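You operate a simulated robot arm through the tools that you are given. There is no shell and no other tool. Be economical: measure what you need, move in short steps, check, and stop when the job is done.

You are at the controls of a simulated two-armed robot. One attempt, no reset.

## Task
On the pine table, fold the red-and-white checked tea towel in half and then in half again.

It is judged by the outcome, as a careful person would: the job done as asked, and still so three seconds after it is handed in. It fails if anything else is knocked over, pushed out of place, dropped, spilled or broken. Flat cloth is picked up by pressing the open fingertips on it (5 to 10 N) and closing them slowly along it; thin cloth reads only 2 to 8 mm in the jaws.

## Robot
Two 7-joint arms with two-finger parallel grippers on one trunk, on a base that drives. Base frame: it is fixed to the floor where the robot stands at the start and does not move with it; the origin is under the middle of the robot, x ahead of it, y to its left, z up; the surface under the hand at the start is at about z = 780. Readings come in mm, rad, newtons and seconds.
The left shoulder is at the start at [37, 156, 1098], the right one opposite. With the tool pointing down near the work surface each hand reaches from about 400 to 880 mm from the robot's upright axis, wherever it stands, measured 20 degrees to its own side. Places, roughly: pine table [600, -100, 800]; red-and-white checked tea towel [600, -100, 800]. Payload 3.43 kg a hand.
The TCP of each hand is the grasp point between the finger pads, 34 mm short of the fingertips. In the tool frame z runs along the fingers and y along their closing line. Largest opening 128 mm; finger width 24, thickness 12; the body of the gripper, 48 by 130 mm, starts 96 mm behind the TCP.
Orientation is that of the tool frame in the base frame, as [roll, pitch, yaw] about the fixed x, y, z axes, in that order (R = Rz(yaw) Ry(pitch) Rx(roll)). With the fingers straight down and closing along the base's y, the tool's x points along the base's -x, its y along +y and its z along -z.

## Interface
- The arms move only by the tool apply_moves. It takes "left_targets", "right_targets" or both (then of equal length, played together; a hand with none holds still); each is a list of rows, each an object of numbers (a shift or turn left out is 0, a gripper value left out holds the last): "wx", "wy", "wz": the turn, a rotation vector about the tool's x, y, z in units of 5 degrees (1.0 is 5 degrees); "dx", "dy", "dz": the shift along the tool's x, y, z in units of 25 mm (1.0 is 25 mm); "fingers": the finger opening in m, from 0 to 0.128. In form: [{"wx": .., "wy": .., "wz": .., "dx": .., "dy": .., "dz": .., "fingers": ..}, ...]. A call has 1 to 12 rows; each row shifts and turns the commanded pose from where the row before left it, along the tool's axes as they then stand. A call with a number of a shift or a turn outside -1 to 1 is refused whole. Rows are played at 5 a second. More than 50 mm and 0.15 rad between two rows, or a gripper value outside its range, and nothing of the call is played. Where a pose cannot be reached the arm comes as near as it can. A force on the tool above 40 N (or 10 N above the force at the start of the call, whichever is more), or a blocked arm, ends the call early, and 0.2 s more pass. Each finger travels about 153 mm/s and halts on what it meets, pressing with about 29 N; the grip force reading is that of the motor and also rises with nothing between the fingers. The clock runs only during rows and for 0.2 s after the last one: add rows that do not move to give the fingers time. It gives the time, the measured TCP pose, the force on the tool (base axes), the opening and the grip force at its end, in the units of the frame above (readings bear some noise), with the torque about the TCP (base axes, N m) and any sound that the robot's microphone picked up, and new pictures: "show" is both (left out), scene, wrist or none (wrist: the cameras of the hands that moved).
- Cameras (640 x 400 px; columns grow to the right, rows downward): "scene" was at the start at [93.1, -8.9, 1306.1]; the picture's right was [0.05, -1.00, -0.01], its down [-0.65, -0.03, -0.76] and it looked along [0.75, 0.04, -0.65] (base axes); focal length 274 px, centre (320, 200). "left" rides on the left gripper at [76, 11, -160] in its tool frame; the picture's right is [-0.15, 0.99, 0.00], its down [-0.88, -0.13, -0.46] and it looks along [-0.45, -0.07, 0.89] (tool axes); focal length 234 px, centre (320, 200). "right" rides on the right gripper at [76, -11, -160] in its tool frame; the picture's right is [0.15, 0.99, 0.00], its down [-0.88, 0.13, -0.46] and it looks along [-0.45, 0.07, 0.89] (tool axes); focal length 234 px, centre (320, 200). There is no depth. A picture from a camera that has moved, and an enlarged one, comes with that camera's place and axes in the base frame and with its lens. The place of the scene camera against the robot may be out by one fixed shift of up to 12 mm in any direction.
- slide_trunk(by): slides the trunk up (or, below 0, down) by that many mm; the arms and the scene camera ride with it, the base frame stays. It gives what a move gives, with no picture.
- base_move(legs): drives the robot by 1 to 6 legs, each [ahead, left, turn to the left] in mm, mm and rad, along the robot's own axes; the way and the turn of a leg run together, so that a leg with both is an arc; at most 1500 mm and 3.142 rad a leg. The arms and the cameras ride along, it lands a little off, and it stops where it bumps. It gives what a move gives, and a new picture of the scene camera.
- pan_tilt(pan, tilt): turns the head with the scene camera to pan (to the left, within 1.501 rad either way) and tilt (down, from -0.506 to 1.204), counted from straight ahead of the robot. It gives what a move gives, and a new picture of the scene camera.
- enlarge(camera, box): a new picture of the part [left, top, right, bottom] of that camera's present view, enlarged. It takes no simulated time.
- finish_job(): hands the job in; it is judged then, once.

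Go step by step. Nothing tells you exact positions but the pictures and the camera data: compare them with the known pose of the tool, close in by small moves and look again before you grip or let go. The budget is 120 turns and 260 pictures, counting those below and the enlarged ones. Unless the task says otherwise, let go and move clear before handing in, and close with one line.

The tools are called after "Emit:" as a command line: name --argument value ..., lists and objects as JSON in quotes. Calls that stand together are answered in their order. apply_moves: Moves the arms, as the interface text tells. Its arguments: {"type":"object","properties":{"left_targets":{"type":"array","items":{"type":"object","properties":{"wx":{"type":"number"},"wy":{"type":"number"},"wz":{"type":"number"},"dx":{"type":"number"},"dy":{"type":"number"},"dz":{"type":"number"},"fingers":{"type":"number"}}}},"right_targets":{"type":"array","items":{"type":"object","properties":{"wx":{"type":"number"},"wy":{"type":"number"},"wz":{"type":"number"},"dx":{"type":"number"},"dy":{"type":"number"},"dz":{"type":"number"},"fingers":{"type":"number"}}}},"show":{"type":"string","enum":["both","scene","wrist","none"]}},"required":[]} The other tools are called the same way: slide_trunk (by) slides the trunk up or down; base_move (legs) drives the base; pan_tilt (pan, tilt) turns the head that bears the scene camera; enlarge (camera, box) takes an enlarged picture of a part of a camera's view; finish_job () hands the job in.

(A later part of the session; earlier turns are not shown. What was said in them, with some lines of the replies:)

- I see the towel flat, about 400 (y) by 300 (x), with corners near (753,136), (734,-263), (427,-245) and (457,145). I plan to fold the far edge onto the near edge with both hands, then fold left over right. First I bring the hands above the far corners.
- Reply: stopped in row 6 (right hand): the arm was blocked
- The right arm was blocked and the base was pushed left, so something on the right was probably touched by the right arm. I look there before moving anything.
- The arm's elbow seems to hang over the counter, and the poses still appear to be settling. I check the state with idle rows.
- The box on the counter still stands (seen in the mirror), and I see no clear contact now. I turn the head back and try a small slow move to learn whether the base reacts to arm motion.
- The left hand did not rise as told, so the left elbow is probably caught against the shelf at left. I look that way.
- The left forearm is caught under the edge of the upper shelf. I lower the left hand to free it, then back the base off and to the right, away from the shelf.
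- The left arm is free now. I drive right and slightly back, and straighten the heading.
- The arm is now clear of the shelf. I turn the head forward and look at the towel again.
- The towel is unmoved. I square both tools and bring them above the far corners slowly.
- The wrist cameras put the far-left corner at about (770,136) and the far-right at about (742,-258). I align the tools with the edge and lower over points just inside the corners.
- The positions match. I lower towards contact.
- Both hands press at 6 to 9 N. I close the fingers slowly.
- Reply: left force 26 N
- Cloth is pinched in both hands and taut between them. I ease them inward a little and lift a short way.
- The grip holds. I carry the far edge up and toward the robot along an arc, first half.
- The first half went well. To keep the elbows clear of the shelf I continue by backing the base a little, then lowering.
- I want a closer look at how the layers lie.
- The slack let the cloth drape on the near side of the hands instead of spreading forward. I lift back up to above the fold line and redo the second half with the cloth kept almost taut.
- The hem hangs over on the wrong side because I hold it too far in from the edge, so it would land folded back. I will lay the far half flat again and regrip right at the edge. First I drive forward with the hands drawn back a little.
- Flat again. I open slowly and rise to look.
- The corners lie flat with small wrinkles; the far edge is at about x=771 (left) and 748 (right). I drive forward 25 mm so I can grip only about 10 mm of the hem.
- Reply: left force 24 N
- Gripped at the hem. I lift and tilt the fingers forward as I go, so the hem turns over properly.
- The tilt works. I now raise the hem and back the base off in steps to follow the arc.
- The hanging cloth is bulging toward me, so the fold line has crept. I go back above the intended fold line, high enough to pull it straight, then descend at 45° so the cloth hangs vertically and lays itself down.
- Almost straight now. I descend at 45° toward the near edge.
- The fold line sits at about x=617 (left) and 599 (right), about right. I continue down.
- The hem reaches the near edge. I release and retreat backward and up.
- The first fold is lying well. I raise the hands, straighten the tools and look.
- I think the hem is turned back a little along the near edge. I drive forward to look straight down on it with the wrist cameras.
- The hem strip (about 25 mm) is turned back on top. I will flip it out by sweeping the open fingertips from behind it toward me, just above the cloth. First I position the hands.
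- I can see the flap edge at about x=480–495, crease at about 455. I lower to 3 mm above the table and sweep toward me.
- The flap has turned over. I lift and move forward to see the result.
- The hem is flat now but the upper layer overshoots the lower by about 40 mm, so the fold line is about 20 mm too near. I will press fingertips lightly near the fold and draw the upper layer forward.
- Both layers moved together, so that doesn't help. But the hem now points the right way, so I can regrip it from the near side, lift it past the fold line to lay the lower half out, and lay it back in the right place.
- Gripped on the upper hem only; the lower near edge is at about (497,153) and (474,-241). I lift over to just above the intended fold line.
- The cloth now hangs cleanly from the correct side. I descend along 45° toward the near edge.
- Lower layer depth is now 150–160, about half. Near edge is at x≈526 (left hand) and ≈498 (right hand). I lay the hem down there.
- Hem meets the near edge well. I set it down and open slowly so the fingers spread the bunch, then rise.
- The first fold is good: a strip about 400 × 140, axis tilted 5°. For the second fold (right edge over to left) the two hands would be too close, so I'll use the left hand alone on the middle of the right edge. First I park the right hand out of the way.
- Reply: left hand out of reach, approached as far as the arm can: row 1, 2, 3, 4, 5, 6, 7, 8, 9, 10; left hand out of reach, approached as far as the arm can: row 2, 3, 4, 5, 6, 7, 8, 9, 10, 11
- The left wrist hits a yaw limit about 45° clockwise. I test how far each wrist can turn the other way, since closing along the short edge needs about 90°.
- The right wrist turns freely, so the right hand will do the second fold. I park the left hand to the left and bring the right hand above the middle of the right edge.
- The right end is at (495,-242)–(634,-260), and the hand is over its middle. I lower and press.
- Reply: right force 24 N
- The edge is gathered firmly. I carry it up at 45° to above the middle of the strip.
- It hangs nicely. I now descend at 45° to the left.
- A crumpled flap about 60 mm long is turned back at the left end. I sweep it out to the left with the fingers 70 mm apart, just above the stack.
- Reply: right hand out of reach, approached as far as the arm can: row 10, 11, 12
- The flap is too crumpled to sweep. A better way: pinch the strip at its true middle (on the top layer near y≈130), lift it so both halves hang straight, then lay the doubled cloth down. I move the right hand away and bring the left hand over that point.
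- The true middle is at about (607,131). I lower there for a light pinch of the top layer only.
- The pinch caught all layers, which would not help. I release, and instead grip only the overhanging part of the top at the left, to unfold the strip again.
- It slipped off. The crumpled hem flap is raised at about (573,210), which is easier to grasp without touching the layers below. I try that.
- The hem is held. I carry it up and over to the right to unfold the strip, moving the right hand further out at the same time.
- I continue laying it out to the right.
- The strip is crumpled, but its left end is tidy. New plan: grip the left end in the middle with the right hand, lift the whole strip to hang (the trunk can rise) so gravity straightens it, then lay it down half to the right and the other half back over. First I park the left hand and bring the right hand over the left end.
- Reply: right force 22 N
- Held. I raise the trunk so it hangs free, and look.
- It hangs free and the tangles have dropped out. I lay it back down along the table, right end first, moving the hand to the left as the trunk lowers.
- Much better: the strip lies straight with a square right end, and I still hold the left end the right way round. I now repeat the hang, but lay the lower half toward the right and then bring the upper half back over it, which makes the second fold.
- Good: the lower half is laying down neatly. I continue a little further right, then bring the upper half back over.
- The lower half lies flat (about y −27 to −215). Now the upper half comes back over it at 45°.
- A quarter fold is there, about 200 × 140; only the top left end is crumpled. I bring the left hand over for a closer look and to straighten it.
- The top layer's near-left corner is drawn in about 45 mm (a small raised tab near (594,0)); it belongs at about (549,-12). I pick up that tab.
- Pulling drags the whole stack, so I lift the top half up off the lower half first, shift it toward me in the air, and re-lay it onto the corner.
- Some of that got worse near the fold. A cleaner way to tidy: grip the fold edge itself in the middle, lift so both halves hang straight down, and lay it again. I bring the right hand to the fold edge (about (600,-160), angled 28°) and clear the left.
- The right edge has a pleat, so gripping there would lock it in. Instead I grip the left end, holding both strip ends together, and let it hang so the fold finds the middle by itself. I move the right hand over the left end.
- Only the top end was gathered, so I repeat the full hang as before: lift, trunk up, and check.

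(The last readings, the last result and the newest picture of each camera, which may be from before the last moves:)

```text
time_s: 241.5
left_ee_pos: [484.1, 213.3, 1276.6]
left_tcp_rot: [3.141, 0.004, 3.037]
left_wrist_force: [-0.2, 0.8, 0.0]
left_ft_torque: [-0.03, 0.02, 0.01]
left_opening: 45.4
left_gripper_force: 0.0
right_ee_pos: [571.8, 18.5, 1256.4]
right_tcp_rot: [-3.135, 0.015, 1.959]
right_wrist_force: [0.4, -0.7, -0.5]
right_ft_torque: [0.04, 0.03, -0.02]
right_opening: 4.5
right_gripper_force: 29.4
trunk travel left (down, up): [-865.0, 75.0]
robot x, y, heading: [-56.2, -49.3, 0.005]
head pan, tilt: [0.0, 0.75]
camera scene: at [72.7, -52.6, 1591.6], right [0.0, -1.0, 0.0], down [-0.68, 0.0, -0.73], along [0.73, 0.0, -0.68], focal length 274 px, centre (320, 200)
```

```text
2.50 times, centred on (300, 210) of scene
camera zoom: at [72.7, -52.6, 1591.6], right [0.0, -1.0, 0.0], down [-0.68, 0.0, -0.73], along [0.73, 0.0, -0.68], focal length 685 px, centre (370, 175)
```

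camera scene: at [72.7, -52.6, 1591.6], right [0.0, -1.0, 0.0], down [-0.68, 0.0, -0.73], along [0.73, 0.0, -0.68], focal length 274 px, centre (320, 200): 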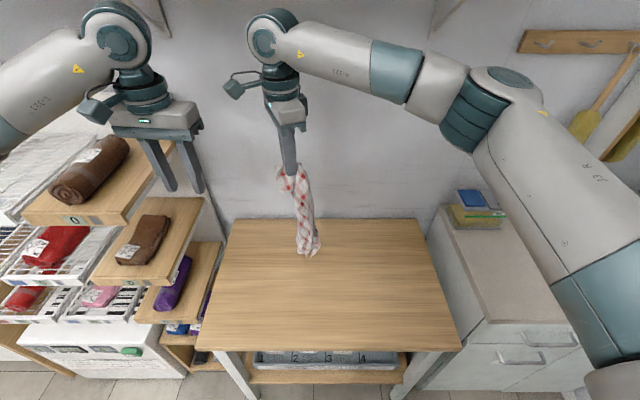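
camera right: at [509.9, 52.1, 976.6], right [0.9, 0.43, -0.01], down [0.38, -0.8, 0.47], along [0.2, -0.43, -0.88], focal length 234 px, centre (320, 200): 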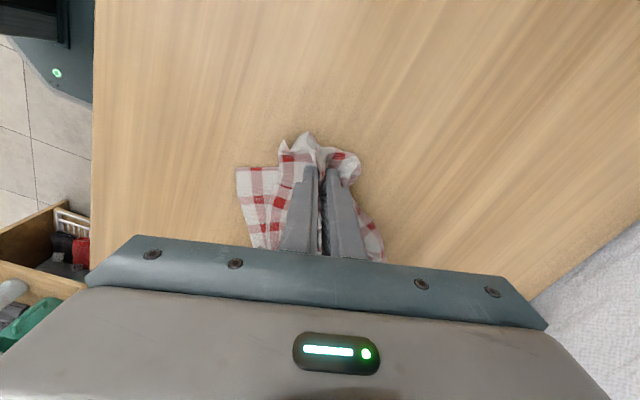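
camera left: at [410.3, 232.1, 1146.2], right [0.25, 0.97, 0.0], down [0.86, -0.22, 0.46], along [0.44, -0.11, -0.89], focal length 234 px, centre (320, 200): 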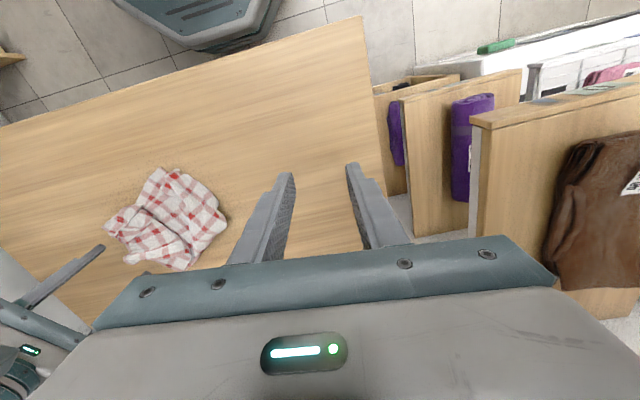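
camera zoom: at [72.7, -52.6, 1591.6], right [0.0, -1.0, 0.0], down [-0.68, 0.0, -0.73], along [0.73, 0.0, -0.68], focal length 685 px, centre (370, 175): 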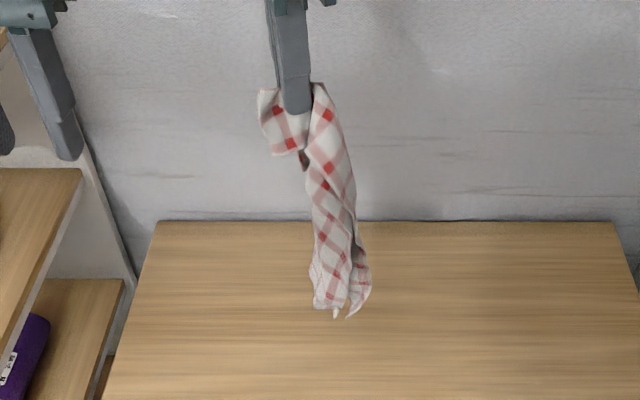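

I turn the hand square again and lay it as before: lower half toward the right first.

Emit:
apply_moves --right_targets '[{"wz": 1}, {"wz": 1}, {"wz": 1}, {"wz": 0.3, "dx": 0.6}, {"dx": 0.6}, {}, {}, {}, {}]' --show "none"

Emit:
slide_trunk --by -75

Emit:
apply_moves --right_targets '[{"dx": -0.7}, {"dx": -0.7}, {}]' --show "none"

Emit:
slide_trunk --by -40

Emit:
apply_moves --right_targets '[{"dx": -0.8}, {"dx": -0.8}, {}]' --show "none"

Emit:
slide_trunk --by -40

Emit:
apply_moves --right_targets '[{"dx": -0.8}, {"dx": -0.8}, {}]' --show "none"

Emit:
slide_trunk --by -40

Emit:
apply_moves --right_targets '[{"dx": -0.8}, {"dx": -0.8}, {}]' --show "none"

Emit:
slide_trunk --by -40

Emit:
apply_moves --right_targets '[{"dx": -0.8}, {"dx": -0.8}, {}]' --show "both"

```text
time_s: 243.5
left_ee_pos: [484.4, 213.7, 1276.9]
left_tcp_rot: [3.14, 0.004, 3.038]
left_wrist_force: [-0.9, 0.3, -0.5]
left_ft_torque: [0.03, -0.03, 0.06]
left_opening: 45.2
left_gripper_force: 0.1
right_ee_pos: [568.6, 49.2, 1256.6]
right_tcp_rot: [-3.139, 0.016, 1.67]
right_wrist_force: [-0.2, 0.2, -0.4]
right_ft_torque: [0.06, -0.01, 0.04]
right_opening: 4.5
right_gripper_force: 29.2
trunk travel left (down, up): [-865.0, 75.0]
robot x, y, heading: [-53.7, -49.0, -0.001]
head pan, tilt: [0.0, 0.75]
```

```text
time_s: 244.7
left_ee_pos: [485.3, 213.0, 1202.2]
left_tcp_rot: [-3.141, 0.004, 3.039]
left_wrist_force: [-0.3, -0.6, -0.1]
left_ft_torque: [0.01, -0.01, 0.02]
left_opening: 44.9
left_gripper_force: 0.1
right_ee_pos: [569.7, 48.5, 1181.3]
right_tcp_rot: [-3.139, 0.016, 1.672]
right_wrist_force: [0.3, 0.9, 0.3]
right_ft_torque: [0.01, 0.01, 0.06]
right_opening: 4.7
right_gripper_force: 29.3
trunk travel left (down, up): [-790.0, 150.0]
robot x, y, heading: [-58.5, -51.3, 0.003]
head pan, tilt: [0.0, 0.75]
```

```text
time_s: 245.5
left_ee_pos: [484.0, 213.8, 1201.5]
left_tcp_rot: [3.141, 0.003, 3.039]
left_wrist_force: [-0.4, 0.3, 0.4]
left_ft_torque: [-0.01, 0.02, -0.03]
left_opening: 45.1
left_gripper_force: 0.1
right_ee_pos: [574.3, 14.8, 1181.6]
right_tcp_rot: [-3.14, 0.018, 1.671]
right_wrist_force: [-0.1, -0.2, 0.8]
right_ft_torque: [0.01, 0.01, 0.06]
right_opening: 4.5
right_gripper_force: 29.6
trunk travel left (down, up): [-790.0, 150.0]
robot x, y, heading: [-60.8, -50.9, 0.001]
head pan, tilt: [0.0, 0.75]
```

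```text
time_s: 246.3
left_ee_pos: [484.5, 211.8, 1163.4]
left_tcp_rot: [3.141, 0.003, 3.039]
left_wrist_force: [0.1, 0.9, 0.2]
left_ft_torque: [0.02, -0.02, 0.01]
left_opening: 45.3
left_gripper_force: 0.1
right_ee_pos: [574.1, 14.1, 1140.9]
right_tcp_rot: [-3.14, 0.016, 1.67]
right_wrist_force: [0.5, -0.1, -0.1]
right_ft_torque: [0.01, -0.02, 0.04]
right_opening: 4.7
right_gripper_force: 29.3
trunk travel left (down, up): [-750.0, 190.0]
robot x, y, heading: [-56.7, -49.0, -0.0]
head pan, tilt: [0.0, 0.75]
```

```text
time_s: 247.1
left_ee_pos: [483.8, 213.0, 1162.0]
left_tcp_rot: [-3.141, 0.004, 3.039]
left_wrist_force: [0.7, 0.3, 0.0]
left_ft_torque: [-0.02, 0.01, 0.02]
left_opening: 44.7
left_gripper_force: 0.0
right_ee_pos: [577.9, -25.6, 1141.7]
right_tcp_rot: [-3.14, 0.019, 1.67]
right_wrist_force: [-1.1, -0.1, 0.0]
right_ft_torque: [-0.04, 0.01, 0.03]
right_opening: 4.4
right_gripper_force: 29.4
trunk travel left (down, up): [-750.0, 190.0]
robot x, y, heading: [-58.6, -51.5, -0.001]
head pan, tilt: [0.0, 0.75]
```

```text
time_s: 247.9
left_ee_pos: [483.8, 212.8, 1121.6]
left_tcp_rot: [3.14, 0.003, 3.037]
left_wrist_force: [-0.2, 0.1, 0.2]
left_ft_torque: [0.0, -0.01, 0.0]
left_opening: 45.2
left_gripper_force: 0.2
right_ee_pos: [577.6, -26.1, 1103.7]
right_tcp_rot: [-3.14, 0.016, 1.669]
right_wrist_force: [0.3, 0.2, -0.2]
right_ft_torque: [0.02, 0.02, 0.07]
right_opening: 4.8
right_gripper_force: 29.5
trunk travel left (down, up): [-710.0, 230.0]
robot x, y, heading: [-59.1, -53.8, 0.003]
head pan, tilt: [0.0, 0.75]
```

```text
time_s: 248.7
left_ee_pos: [484.0, 212.8, 1120.8]
left_tcp_rot: [3.141, 0.004, 3.038]
left_wrist_force: [-0.2, -0.1, -0.5]
left_ft_torque: [0.01, 0.04, 0.0]
left_opening: 45.1
left_gripper_force: 0.1
right_ee_pos: [582.8, -64.3, 1103.0]
right_tcp_rot: [-3.139, 0.018, 1.671]
right_wrist_force: [-0.5, 0.0, -1.2]
right_ft_torque: [-0.01, 0.01, 0.04]
right_opening: 4.4
right_gripper_force: 28.8
trunk travel left (down, up): [-710.0, 230.0]
robot x, y, heading: [-57.9, -50.7, 0.005]
head pan, tilt: [0.0, 0.75]
```

```text
time_s: 249.6
left_ee_pos: [485.9, 213.0, 1081.7]
left_tcp_rot: [3.14, 0.002, 3.04]
left_wrist_force: [-0.7, -0.3, -0.5]
left_ft_torque: [0.0, 0.01, 0.04]
left_opening: 45.4
left_gripper_force: 0.1
right_ee_pos: [582.3, -64.4, 1063.4]
right_tcp_rot: [-3.14, 0.015, 1.671]
right_wrist_force: [-0.3, -0.2, -0.4]
right_ft_torque: [0.01, -0.01, 0.03]
right_opening: 4.4
right_gripper_force: 28.8
trunk travel left (down, up): [-670.0, 270.0]
robot x, y, heading: [-59.4, -51.0, -0.003]
head pan, tilt: [0.0, 0.75]
```

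```text
time_s: 250.3
left_ee_pos: [483.7, 213.6, 1080.9]
left_tcp_rot: [-3.141, 0.004, 3.039]
left_wrist_force: [0.4, 0.5, -0.5]
left_ft_torque: [0.04, 0.02, -0.03]
left_opening: 45.0
left_gripper_force: 0.1
right_ee_pos: [585.8, -104.0, 1063.3]
right_tcp_rot: [3.141, 0.014, 1.67]
right_wrist_force: [0.3, -0.6, -1.0]
right_ft_torque: [-0.01, -0.04, 0.04]
right_opening: 4.5
right_gripper_force: 28.8
trunk travel left (down, up): [-670.0, 270.0]
robot x, y, heading: [-51.6, -50.0, -0.002]
head pan, tilt: [0.0, 0.75]
```

```text
time_s: 251.2
left_ee_pos: [483.0, 213.3, 1041.9]
left_tcp_rot: [3.141, 0.004, 3.038]
left_wrist_force: [0.9, -0.7, 0.5]
left_ft_torque: [-0.01, 0.0, -0.01]
left_opening: 45.3
left_gripper_force: 0.1
right_ee_pos: [584.9, -105.5, 1024.3]
right_tcp_rot: [-3.141, 0.017, 1.671]
right_wrist_force: [-0.3, -1.1, -0.6]
right_ft_torque: [0.01, 0.01, 0.05]
right_opening: 4.4
right_gripper_force: 28.9
trunk travel left (down, up): [-630.0, 310.0]
robot x, y, heading: [-59.6, -52.0, -0.001]
head pan, tilt: [0.0, 0.75]
```

```text
time_s: 252.0
left_ee_pos: [484.7, 213.8, 1041.7]
left_tcp_rot: [3.141, 0.004, 3.037]
left_wrist_force: [0.1, -0.2, 0.7]
left_ft_torque: [-0.01, 0.0, 0.01]
left_opening: 45.2
left_gripper_force: 0.0
right_ee_pos: [588.8, -145.1, 1021.0]
right_tcp_rot: [-3.139, 0.015, 1.671]
right_wrist_force: [-0.2, 0.5, 0.4]
right_ft_torque: [-0.01, -0.02, 0.02]
right_opening: 4.5
right_gripper_force: 29.0
trunk travel left (down, up): [-630.0, 310.0]
robot x, y, heading: [-59.8, -51.9, -0.0]
head pan, tilt: [0.0, 0.75]
camera scene: at [72.8, -52.0, 1356.6], right [0.0, -1.0, 0.0], down [-0.68, 0.0, -0.73], along [0.73, 0.0, -0.68], focal length 274 px, centre (320, 200)
camera right: at [572.1, -68.0, 1180.5], right [0.97, 0.24, 0.0], down [0.22, -0.86, 0.47], along [0.11, -0.46, -0.88], focal length 234 px, centre (320, 200)
```

scene: 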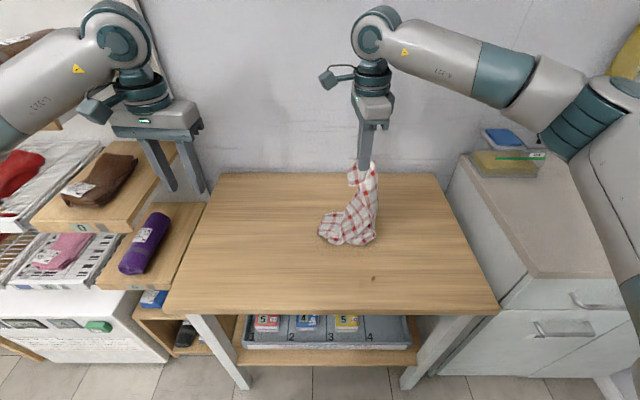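
right: 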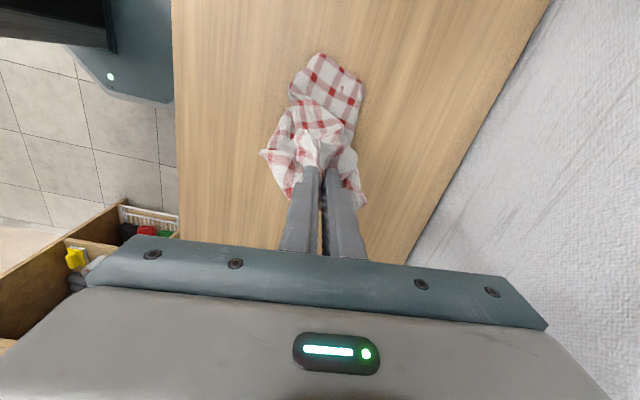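

Emit:
slide_trunk --by -25

Emit:
apply_moves --right_targets '[{"dx": -0.8}, {"dx": -0.8}, {}]' --show "none"

Emit:
slide_trunk --by -30

Emit:
apply_moves --right_targets '[{"dx": -0.8}, {"dx": -0.7}, {}]'

```text
time_s: 252.7
left_ee_pos: [484.0, 212.0, 1017.2]
left_tcp_rot: [3.139, 0.005, 3.039]
left_wrist_force: [-0.7, -0.1, 0.6]
left_ft_torque: [0.0, 0.01, 0.02]
left_opening: 45.4
left_gripper_force: 0.0
right_ee_pos: [589.5, -145.6, 997.4]
right_tcp_rot: [-3.14, 0.015, 1.67]
right_wrist_force: [-1.0, -0.5, -0.9]
right_ft_torque: [0.02, 0.02, 0.02]
right_opening: 4.4
right_gripper_force: 28.5
trunk travel left (down, up): [-605.0, 335.0]
robot x, y, heading: [-58.7, -51.3, 0.006]
head pan, tilt: [0.0, 0.75]
```

```text
time_s: 253.5
left_ee_pos: [485.2, 212.8, 1015.9]
left_tcp_rot: [-3.141, 0.003, 3.041]
left_wrist_force: [-1.0, 0.1, -1.2]
left_ft_torque: [-0.03, -0.01, -0.03]
left_opening: 45.0
left_gripper_force: 0.1
right_ee_pos: [594.3, -185.2, 999.5]
right_tcp_rot: [-3.14, 0.017, 1.673]
right_wrist_force: [-0.6, -0.4, -1.4]
right_ft_torque: [-0.01, 0.01, 0.08]
right_opening: 4.5
right_gripper_force: 29.1
trunk travel left (down, up): [-605.0, 335.0]
robot x, y, heading: [-60.6, -54.5, 0.003]
head pan, tilt: [0.0, 0.75]
```

```text
time_s: 254.2
left_ee_pos: [485.0, 213.3, 986.7]
left_tcp_rot: [3.14, 0.003, 3.038]
left_wrist_force: [-0.2, -0.5, 0.4]
left_ft_torque: [-0.01, 0.01, -0.01]
left_opening: 44.6
left_gripper_force: 0.1
right_ee_pos: [592.7, -186.7, 968.6]
right_tcp_rot: [-3.14, 0.016, 1.672]
right_wrist_force: [-0.4, -0.2, 0.2]
right_ft_torque: [0.02, -0.01, 0.04]
right_opening: 4.4
right_gripper_force: 28.8
trunk travel left (down, up): [-575.0, 365.0]
robot x, y, heading: [-56.3, -52.0, 0.002]
head pan, tilt: [0.0, 0.75]
```

```text
time_s: 255.0
left_ee_pos: [485.5, 212.2, 987.7]
left_tcp_rot: [-3.141, 0.003, 3.039]
left_wrist_force: [0.9, -0.7, 0.1]
left_ft_torque: [0.02, 0.0, 0.02]
left_opening: 44.8
left_gripper_force: 0.0
right_ee_pos: [597.8, -223.2, 969.1]
right_tcp_rot: [-3.139, 0.016, 1.67]
right_wrist_force: [-0.7, 0.3, -1.1]
right_ft_torque: [-0.01, 0.01, 0.05]
right_opening: 4.5
right_gripper_force: 28.8
trunk travel left (down, up): [-575.0, 365.0]
robot x, y, heading: [-60.5, -52.6, 0.003]
head pan, tilt: [0.0, 0.75]
camera scene: at [72.8, -52.3, 1301.6], right [0.0, -1.0, 0.0], down [-0.68, 0.0, -0.73], along [0.73, 0.0, -0.68], focal length 274 px, centre (320, 200)
camera right: at [580.9, -145.5, 1126.9], right [0.97, 0.24, 0.0], down [0.22, -0.86, 0.47], along [0.11, -0.46, -0.88], focal length 234 px, centre (320, 200)
```

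scene: 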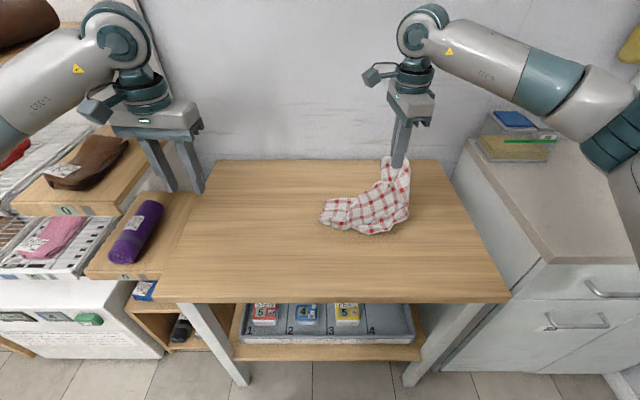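
right: 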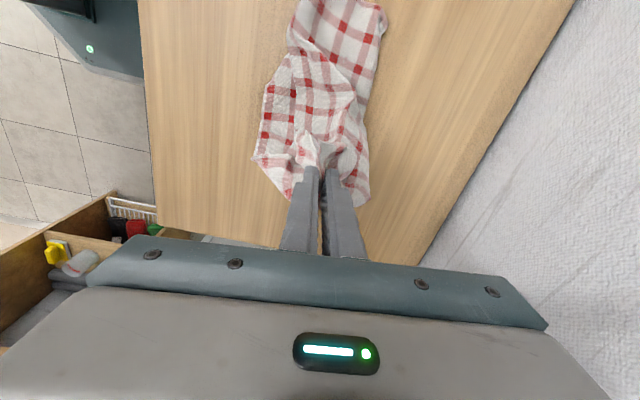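

Emit:
apply_moves --right_targets '[{"dz": 0.5}, {"dx": 0.66, "dy": 0.04, "dz": 0.52}, {"dx": 0.66, "dy": 0.04, "dz": 0.52}, {"dx": 0.66, "dy": 0.04, "dz": 0.52}, {"dx": 0.66, "dy": 0.04, "dz": 0.52}, {"dx": 0.66, "dy": 0.04, "dz": 0.52}, {"dx": 0.66, "dy": 0.04, "dz": 0.52}, {"dx": 0.66, "dy": 0.04, "dz": 0.52}, {"dx": 0.66, "dy": 0.04, "dz": 0.52}, {"dx": 0.66, "dy": 0.04, "dz": 0.52}, {"dx": 0.5, "dz": 0.5}, {}]'

```text
time_s: 257.6
left_ee_pos: [483.7, 212.8, 987.1]
left_tcp_rot: [3.141, 0.003, 3.04]
left_wrist_force: [-0.9, 0.5, -0.4]
left_ft_torque: [-0.01, -0.01, 0.03]
left_opening: 45.2
left_gripper_force: 0.1
right_ee_pos: [589.8, -61.9, 825.7]
right_tcp_rot: [-3.14, 0.017, 1.67]
right_wrist_force: [0.7, 0.2, 2.3]
right_ft_torque: [-0.01, -0.02, 0.06]
right_opening: 4.2
right_gripper_force: 28.8
trunk travel left (down, up): [-575.0, 365.0]
robot x, y, heading: [-53.9, -51.8, 0.003]
head pan, tilt: [0.0, 0.75]
camera scene: at [72.2, -52.9, 1301.7], right [0.0, -1.0, 0.0], down [-0.68, 0.0, -0.73], along [0.73, 0.0, -0.68], focal length 274 px, centre (320, 200)
camera right: at [572.4, 14.7, 982.8], right [0.97, 0.24, 0.0], down [0.22, -0.86, 0.47], along [0.11, -0.46, -0.88], focal length 234 px, centre (320, 200)
```

scene: 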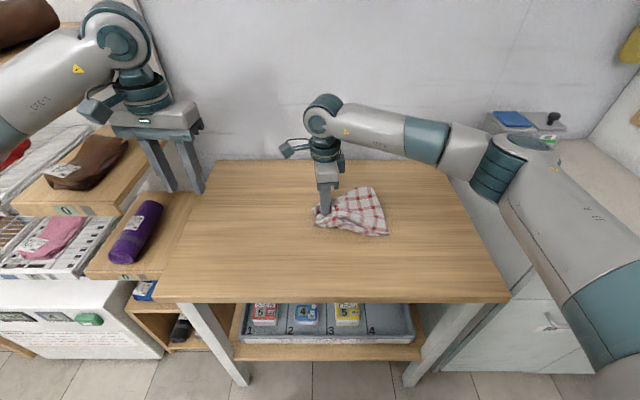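
right: 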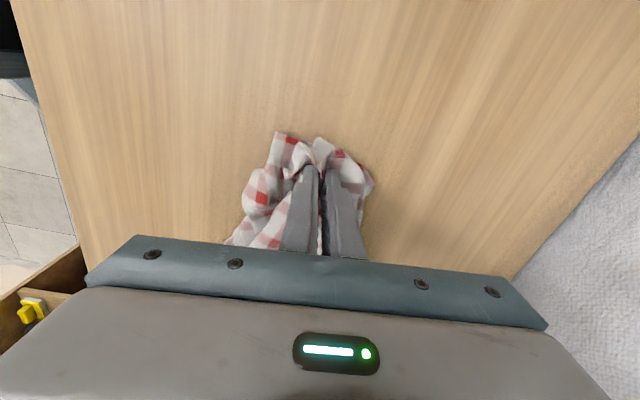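

I press lightly and open the fingers wide along the end to spread it, then lift and look.

Emit:
apply_moves --right_targets '[{"dz": 0.1, "fingers": 0.01}, {"dz": 0.08, "fingers": 0.02}, {"fingers": 0.03}, {"fingers": 0.04}, {"fingers": 0.05}, {"fingers": 0.06}, {"fingers": 0.07}, {"fingers": 0.08}, {"fingers": 0.09}, {"fingers": 0.1}, {"fingers": 0.11}, {}]' --show "none"

Emit:
apply_moves --right_targets '[{"dz": -0.4}, {"dz": -0.7}, {"dz": -0.8}, {"dz": -0.8}, {"dx": -0.8, "dz": -0.8}, {"dx": -0.8}, {"dx": -0.8}, {"dx": -0.8}, {"dx": -0.8}, {"dx": -0.8}, {}]' --show "wrist"

Emit:
enlarge --camera "scene" --box '[280, 170, 420, 250]'

```text
time_s: 260.2
left_ee_pos: [484.4, 213.0, 987.1]
left_tcp_rot: [3.141, 0.002, 3.04]
left_wrist_force: [-0.3, 1.3, -0.7]
left_ft_torque: [-0.01, -0.01, -0.01]
left_opening: 45.2
left_gripper_force: 0.0
right_ee_pos: [589.2, -63.5, 819.4]
right_tcp_rot: [-3.139, 0.015, 1.67]
right_wrist_force: [0.7, -0.4, 1.7]
right_ft_torque: [-0.04, 0.1, 0.0]
right_opening: 109.7
right_gripper_force: 0.1
trunk travel left (down, up): [-575.0, 365.0]
robot x, y, heading: [-57.0, -48.6, 0.004]
head pan, tilt: [0.0, 0.75]
```

```text
time_s: 262.6
left_ee_pos: [484.6, 213.4, 987.2]
left_tcp_rot: [-3.141, 0.005, 3.038]
left_wrist_force: [0.0, 0.6, 0.4]
left_ft_torque: [-0.04, 0.0, -0.02]
left_opening: 45.2
left_gripper_force: 0.0
right_ee_pos: [601.7, -182.4, 910.4]
right_tcp_rot: [-3.14, 0.016, 1.67]
right_wrist_force: [-0.2, 0.1, 0.2]
right_ft_torque: [-0.01, 0.01, -0.01]
right_opening: 110.0
right_gripper_force: 0.0
trunk travel left (down, up): [-575.0, 365.0]
robot x, y, heading: [-58.0, -50.8, 0.003]
head pan, tilt: [0.0, 0.75]
camera right: at [584.7, -105.1, 1068.5], right [0.97, 0.24, 0.0], down [0.22, -0.86, 0.47], along [0.11, -0.46, -0.88], focal length 234 px, centre (320, 200)
```

right: 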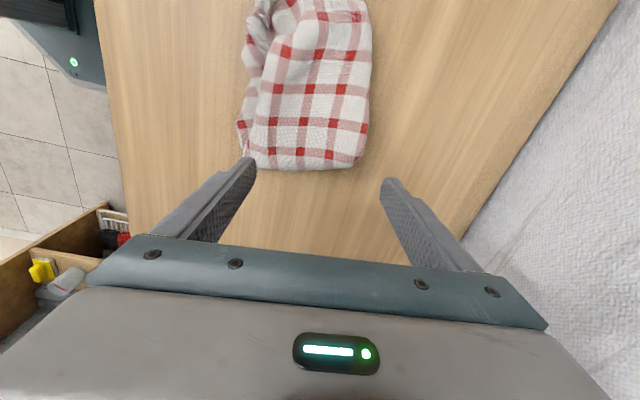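

```text
4.57 times, centred on (350, 210) of scene
camera zoom: at [72.6, -52.1, 1301.6], right [0.0, -1.0, 0.0], down [-0.68, 0.0, -0.73], along [0.73, 0.0, -0.68], focal length 1252 px, centre (183, 154)
```

zoom: 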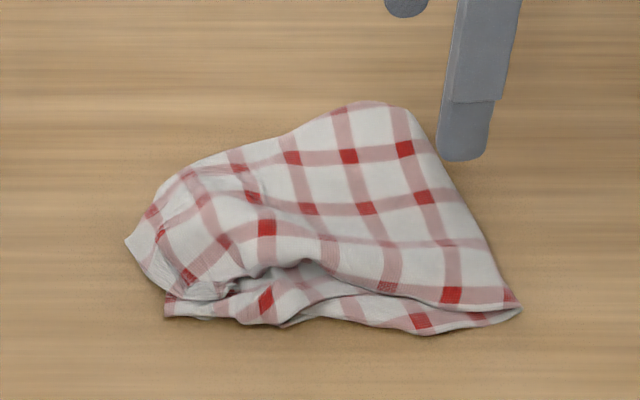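

It is now a compact quarter, but the left end is narrower than the right. I spread the far side of the left end with the right hand's fingers.

Emit:
apply_moves --right_targets '[{"fingers": 0.05, "dx": 0.8, "dy": -0.2}, {"dx": 0.9, "dy": -0.2}, {"dx": 0.9, "dy": -0.2}, {"dx": 0.9, "dy": -0.24}, {"dx": 0.9}, {"dz": 0.8}, {"dz": 0.9}, {"dz": 0.9}, {"dz": 0.6}, {"dz": 0.3}, {"dz": 0.1}, {}]' --show "wrist"

```text
time_s: 265.2
left_ee_pos: [484.3, 213.3, 988.0]
left_tcp_rot: [3.141, 0.004, 3.039]
left_wrist_force: [-0.6, 0.2, -0.7]
left_ft_torque: [-0.03, -0.02, 0.01]
left_opening: 45.1
left_gripper_force: 0.1
right_ee_pos: [569.6, -77.4, 819.7]
right_tcp_rot: [-3.141, 0.016, 1.671]
right_wrist_force: [0.7, 0.2, 7.3]
right_ft_torque: [-0.01, 0.03, 0.01]
right_opening: 50.0
right_gripper_force: 0.0
trunk travel left (down, up): [-575.0, 365.0]
robot x, y, heading: [-56.2, -48.1, 0.003]
head pan, tilt: [0.0, 0.75]
camera right: at [552.1, 0.6, 977.5], right [0.97, 0.24, 0.0], down [0.22, -0.86, 0.47], along [0.11, -0.46, -0.88], focal length 234 px, centre (320, 200)
```

right: 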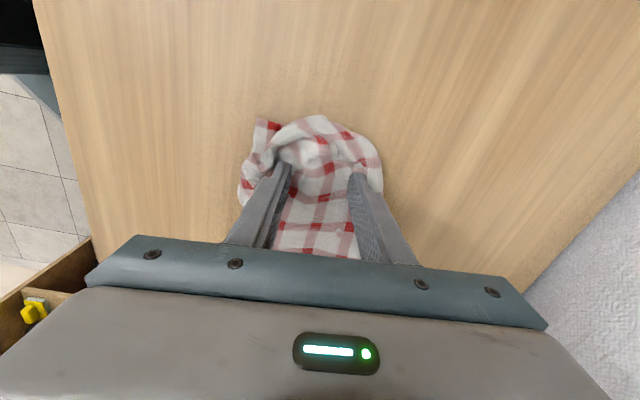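

7 N contact on the top layer. I spread now, near finger staying put while the far finger moves out.

Emit:
apply_moves --right_targets '[{"dz": 0.03, "dy": 0.12, "fingers": 0.056}, {"dy": 0.12, "fingers": 0.062}, {"dy": 0.12, "fingers": 0.068}, {"dy": 0.12, "fingers": 0.074}, {"dy": 0.12, "fingers": 0.08}, {"dy": 0.12, "fingers": 0.086}, {"dy": 0.12, "fingers": 0.092}, {"dy": 0.12, "fingers": 0.098}, {"dy": 0.12, "fingers": 0.104}, {"dy": 0.12, "fingers": 0.11}, {}]' --show "none"

Emit:
apply_moves --right_targets '[{"dz": -0.4}, {"dz": -0.7}, {"dz": -0.8}, {"dz": -0.8}, {"dx": -0.9, "dz": -0.8}, {"dx": -0.9}, {"dx": -0.9}, {"dx": -0.9}, {"dx": -0.9}, {"dx": -0.9}, {"dx": -0.9}, {"dx": -0.9}]' --show "wrist"

Emit:
enlarge --camera "scene" --box '[280, 170, 420, 250]'

```text
time_s: 267.6
left_ee_pos: [482.8, 213.5, 988.5]
left_tcp_rot: [3.139, 0.005, 3.038]
left_wrist_force: [0.3, -0.5, 0.9]
left_ft_torque: [0.02, 0.04, 0.0]
left_opening: 45.1
left_gripper_force: 0.1
right_ee_pos: [599.1, -73.1, 818.6]
right_tcp_rot: [3.142, 0.017, 1.671]
right_wrist_force: [-2.7, -2.8, 21.7]
right_ft_torque: [-0.35, 1.39, 0.15]
right_opening: 111.4
right_gripper_force: 1.2
trunk travel left (down, up): [-575.0, 365.0]
robot x, y, heading: [-58.1, -46.5, 0.005]
head pan, tilt: [0.0, 0.75]
```

```text
time_s: 270.2
left_ee_pos: [485.0, 212.2, 986.6]
left_tcp_rot: [3.14, 0.002, 3.038]
left_wrist_force: [0.6, 0.1, 0.5]
left_ft_torque: [0.04, -0.01, 0.01]
left_opening: 44.9
left_gripper_force: 0.2
right_ee_pos: [618.5, -251.3, 907.6]
right_tcp_rot: [-3.141, 0.013, 1.669]
right_wrist_force: [-0.1, -0.5, -0.1]
right_ft_torque: [0.0, 0.0, 0.01]
right_opening: 110.2
right_gripper_force: 0.1
trunk travel left (down, up): [-575.0, 365.0]
robot x, y, heading: [-56.2, -51.6, -0.001]
head pan, tilt: [0.0, 0.75]
camera right: at [600.8, -174.4, 1065.4], right [0.97, 0.24, 0.0], down [0.22, -0.86, 0.47], along [0.11, -0.46, -0.88], focal length 234 px, centre (320, 200)
```

right: 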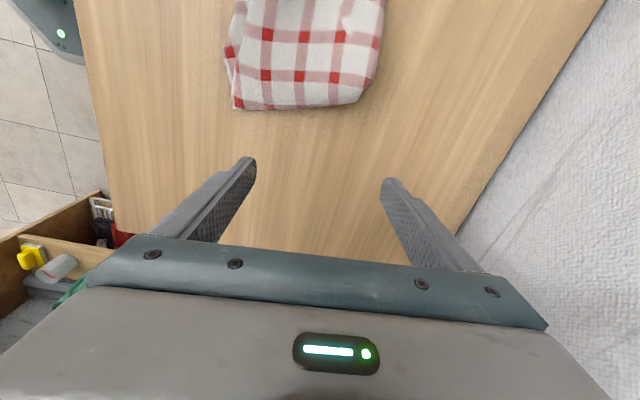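

```text
4.57 times, centred on (350, 210) of scene
camera zoom: at [72.5, -53.5, 1301.6], right [0.0, -1.0, 0.0], down [-0.68, 0.0, -0.73], along [0.73, 0.0, -0.68], focal length 1252 px, centre (183, 154)
```

zoom: 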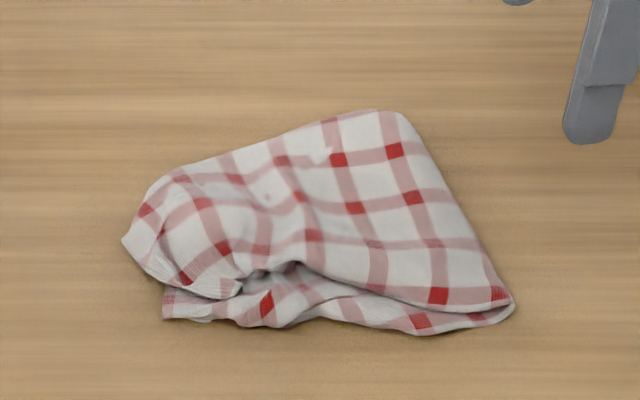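

The towel lies in a compact, four-layer quarter near the middle of the table. It is rumpled and narrower at the left end, both hands are clear of it, and nothing else appears disturbed. I have few turns left and more handling could undo the folds, so I hand it in.

Emit:
finish_job

```text
The job is handed in.
```

I folded the tea towel in half and then in half again on the pine table, but the result is rumpled: the left end is narrower than the right and the edges don't line up exactly.
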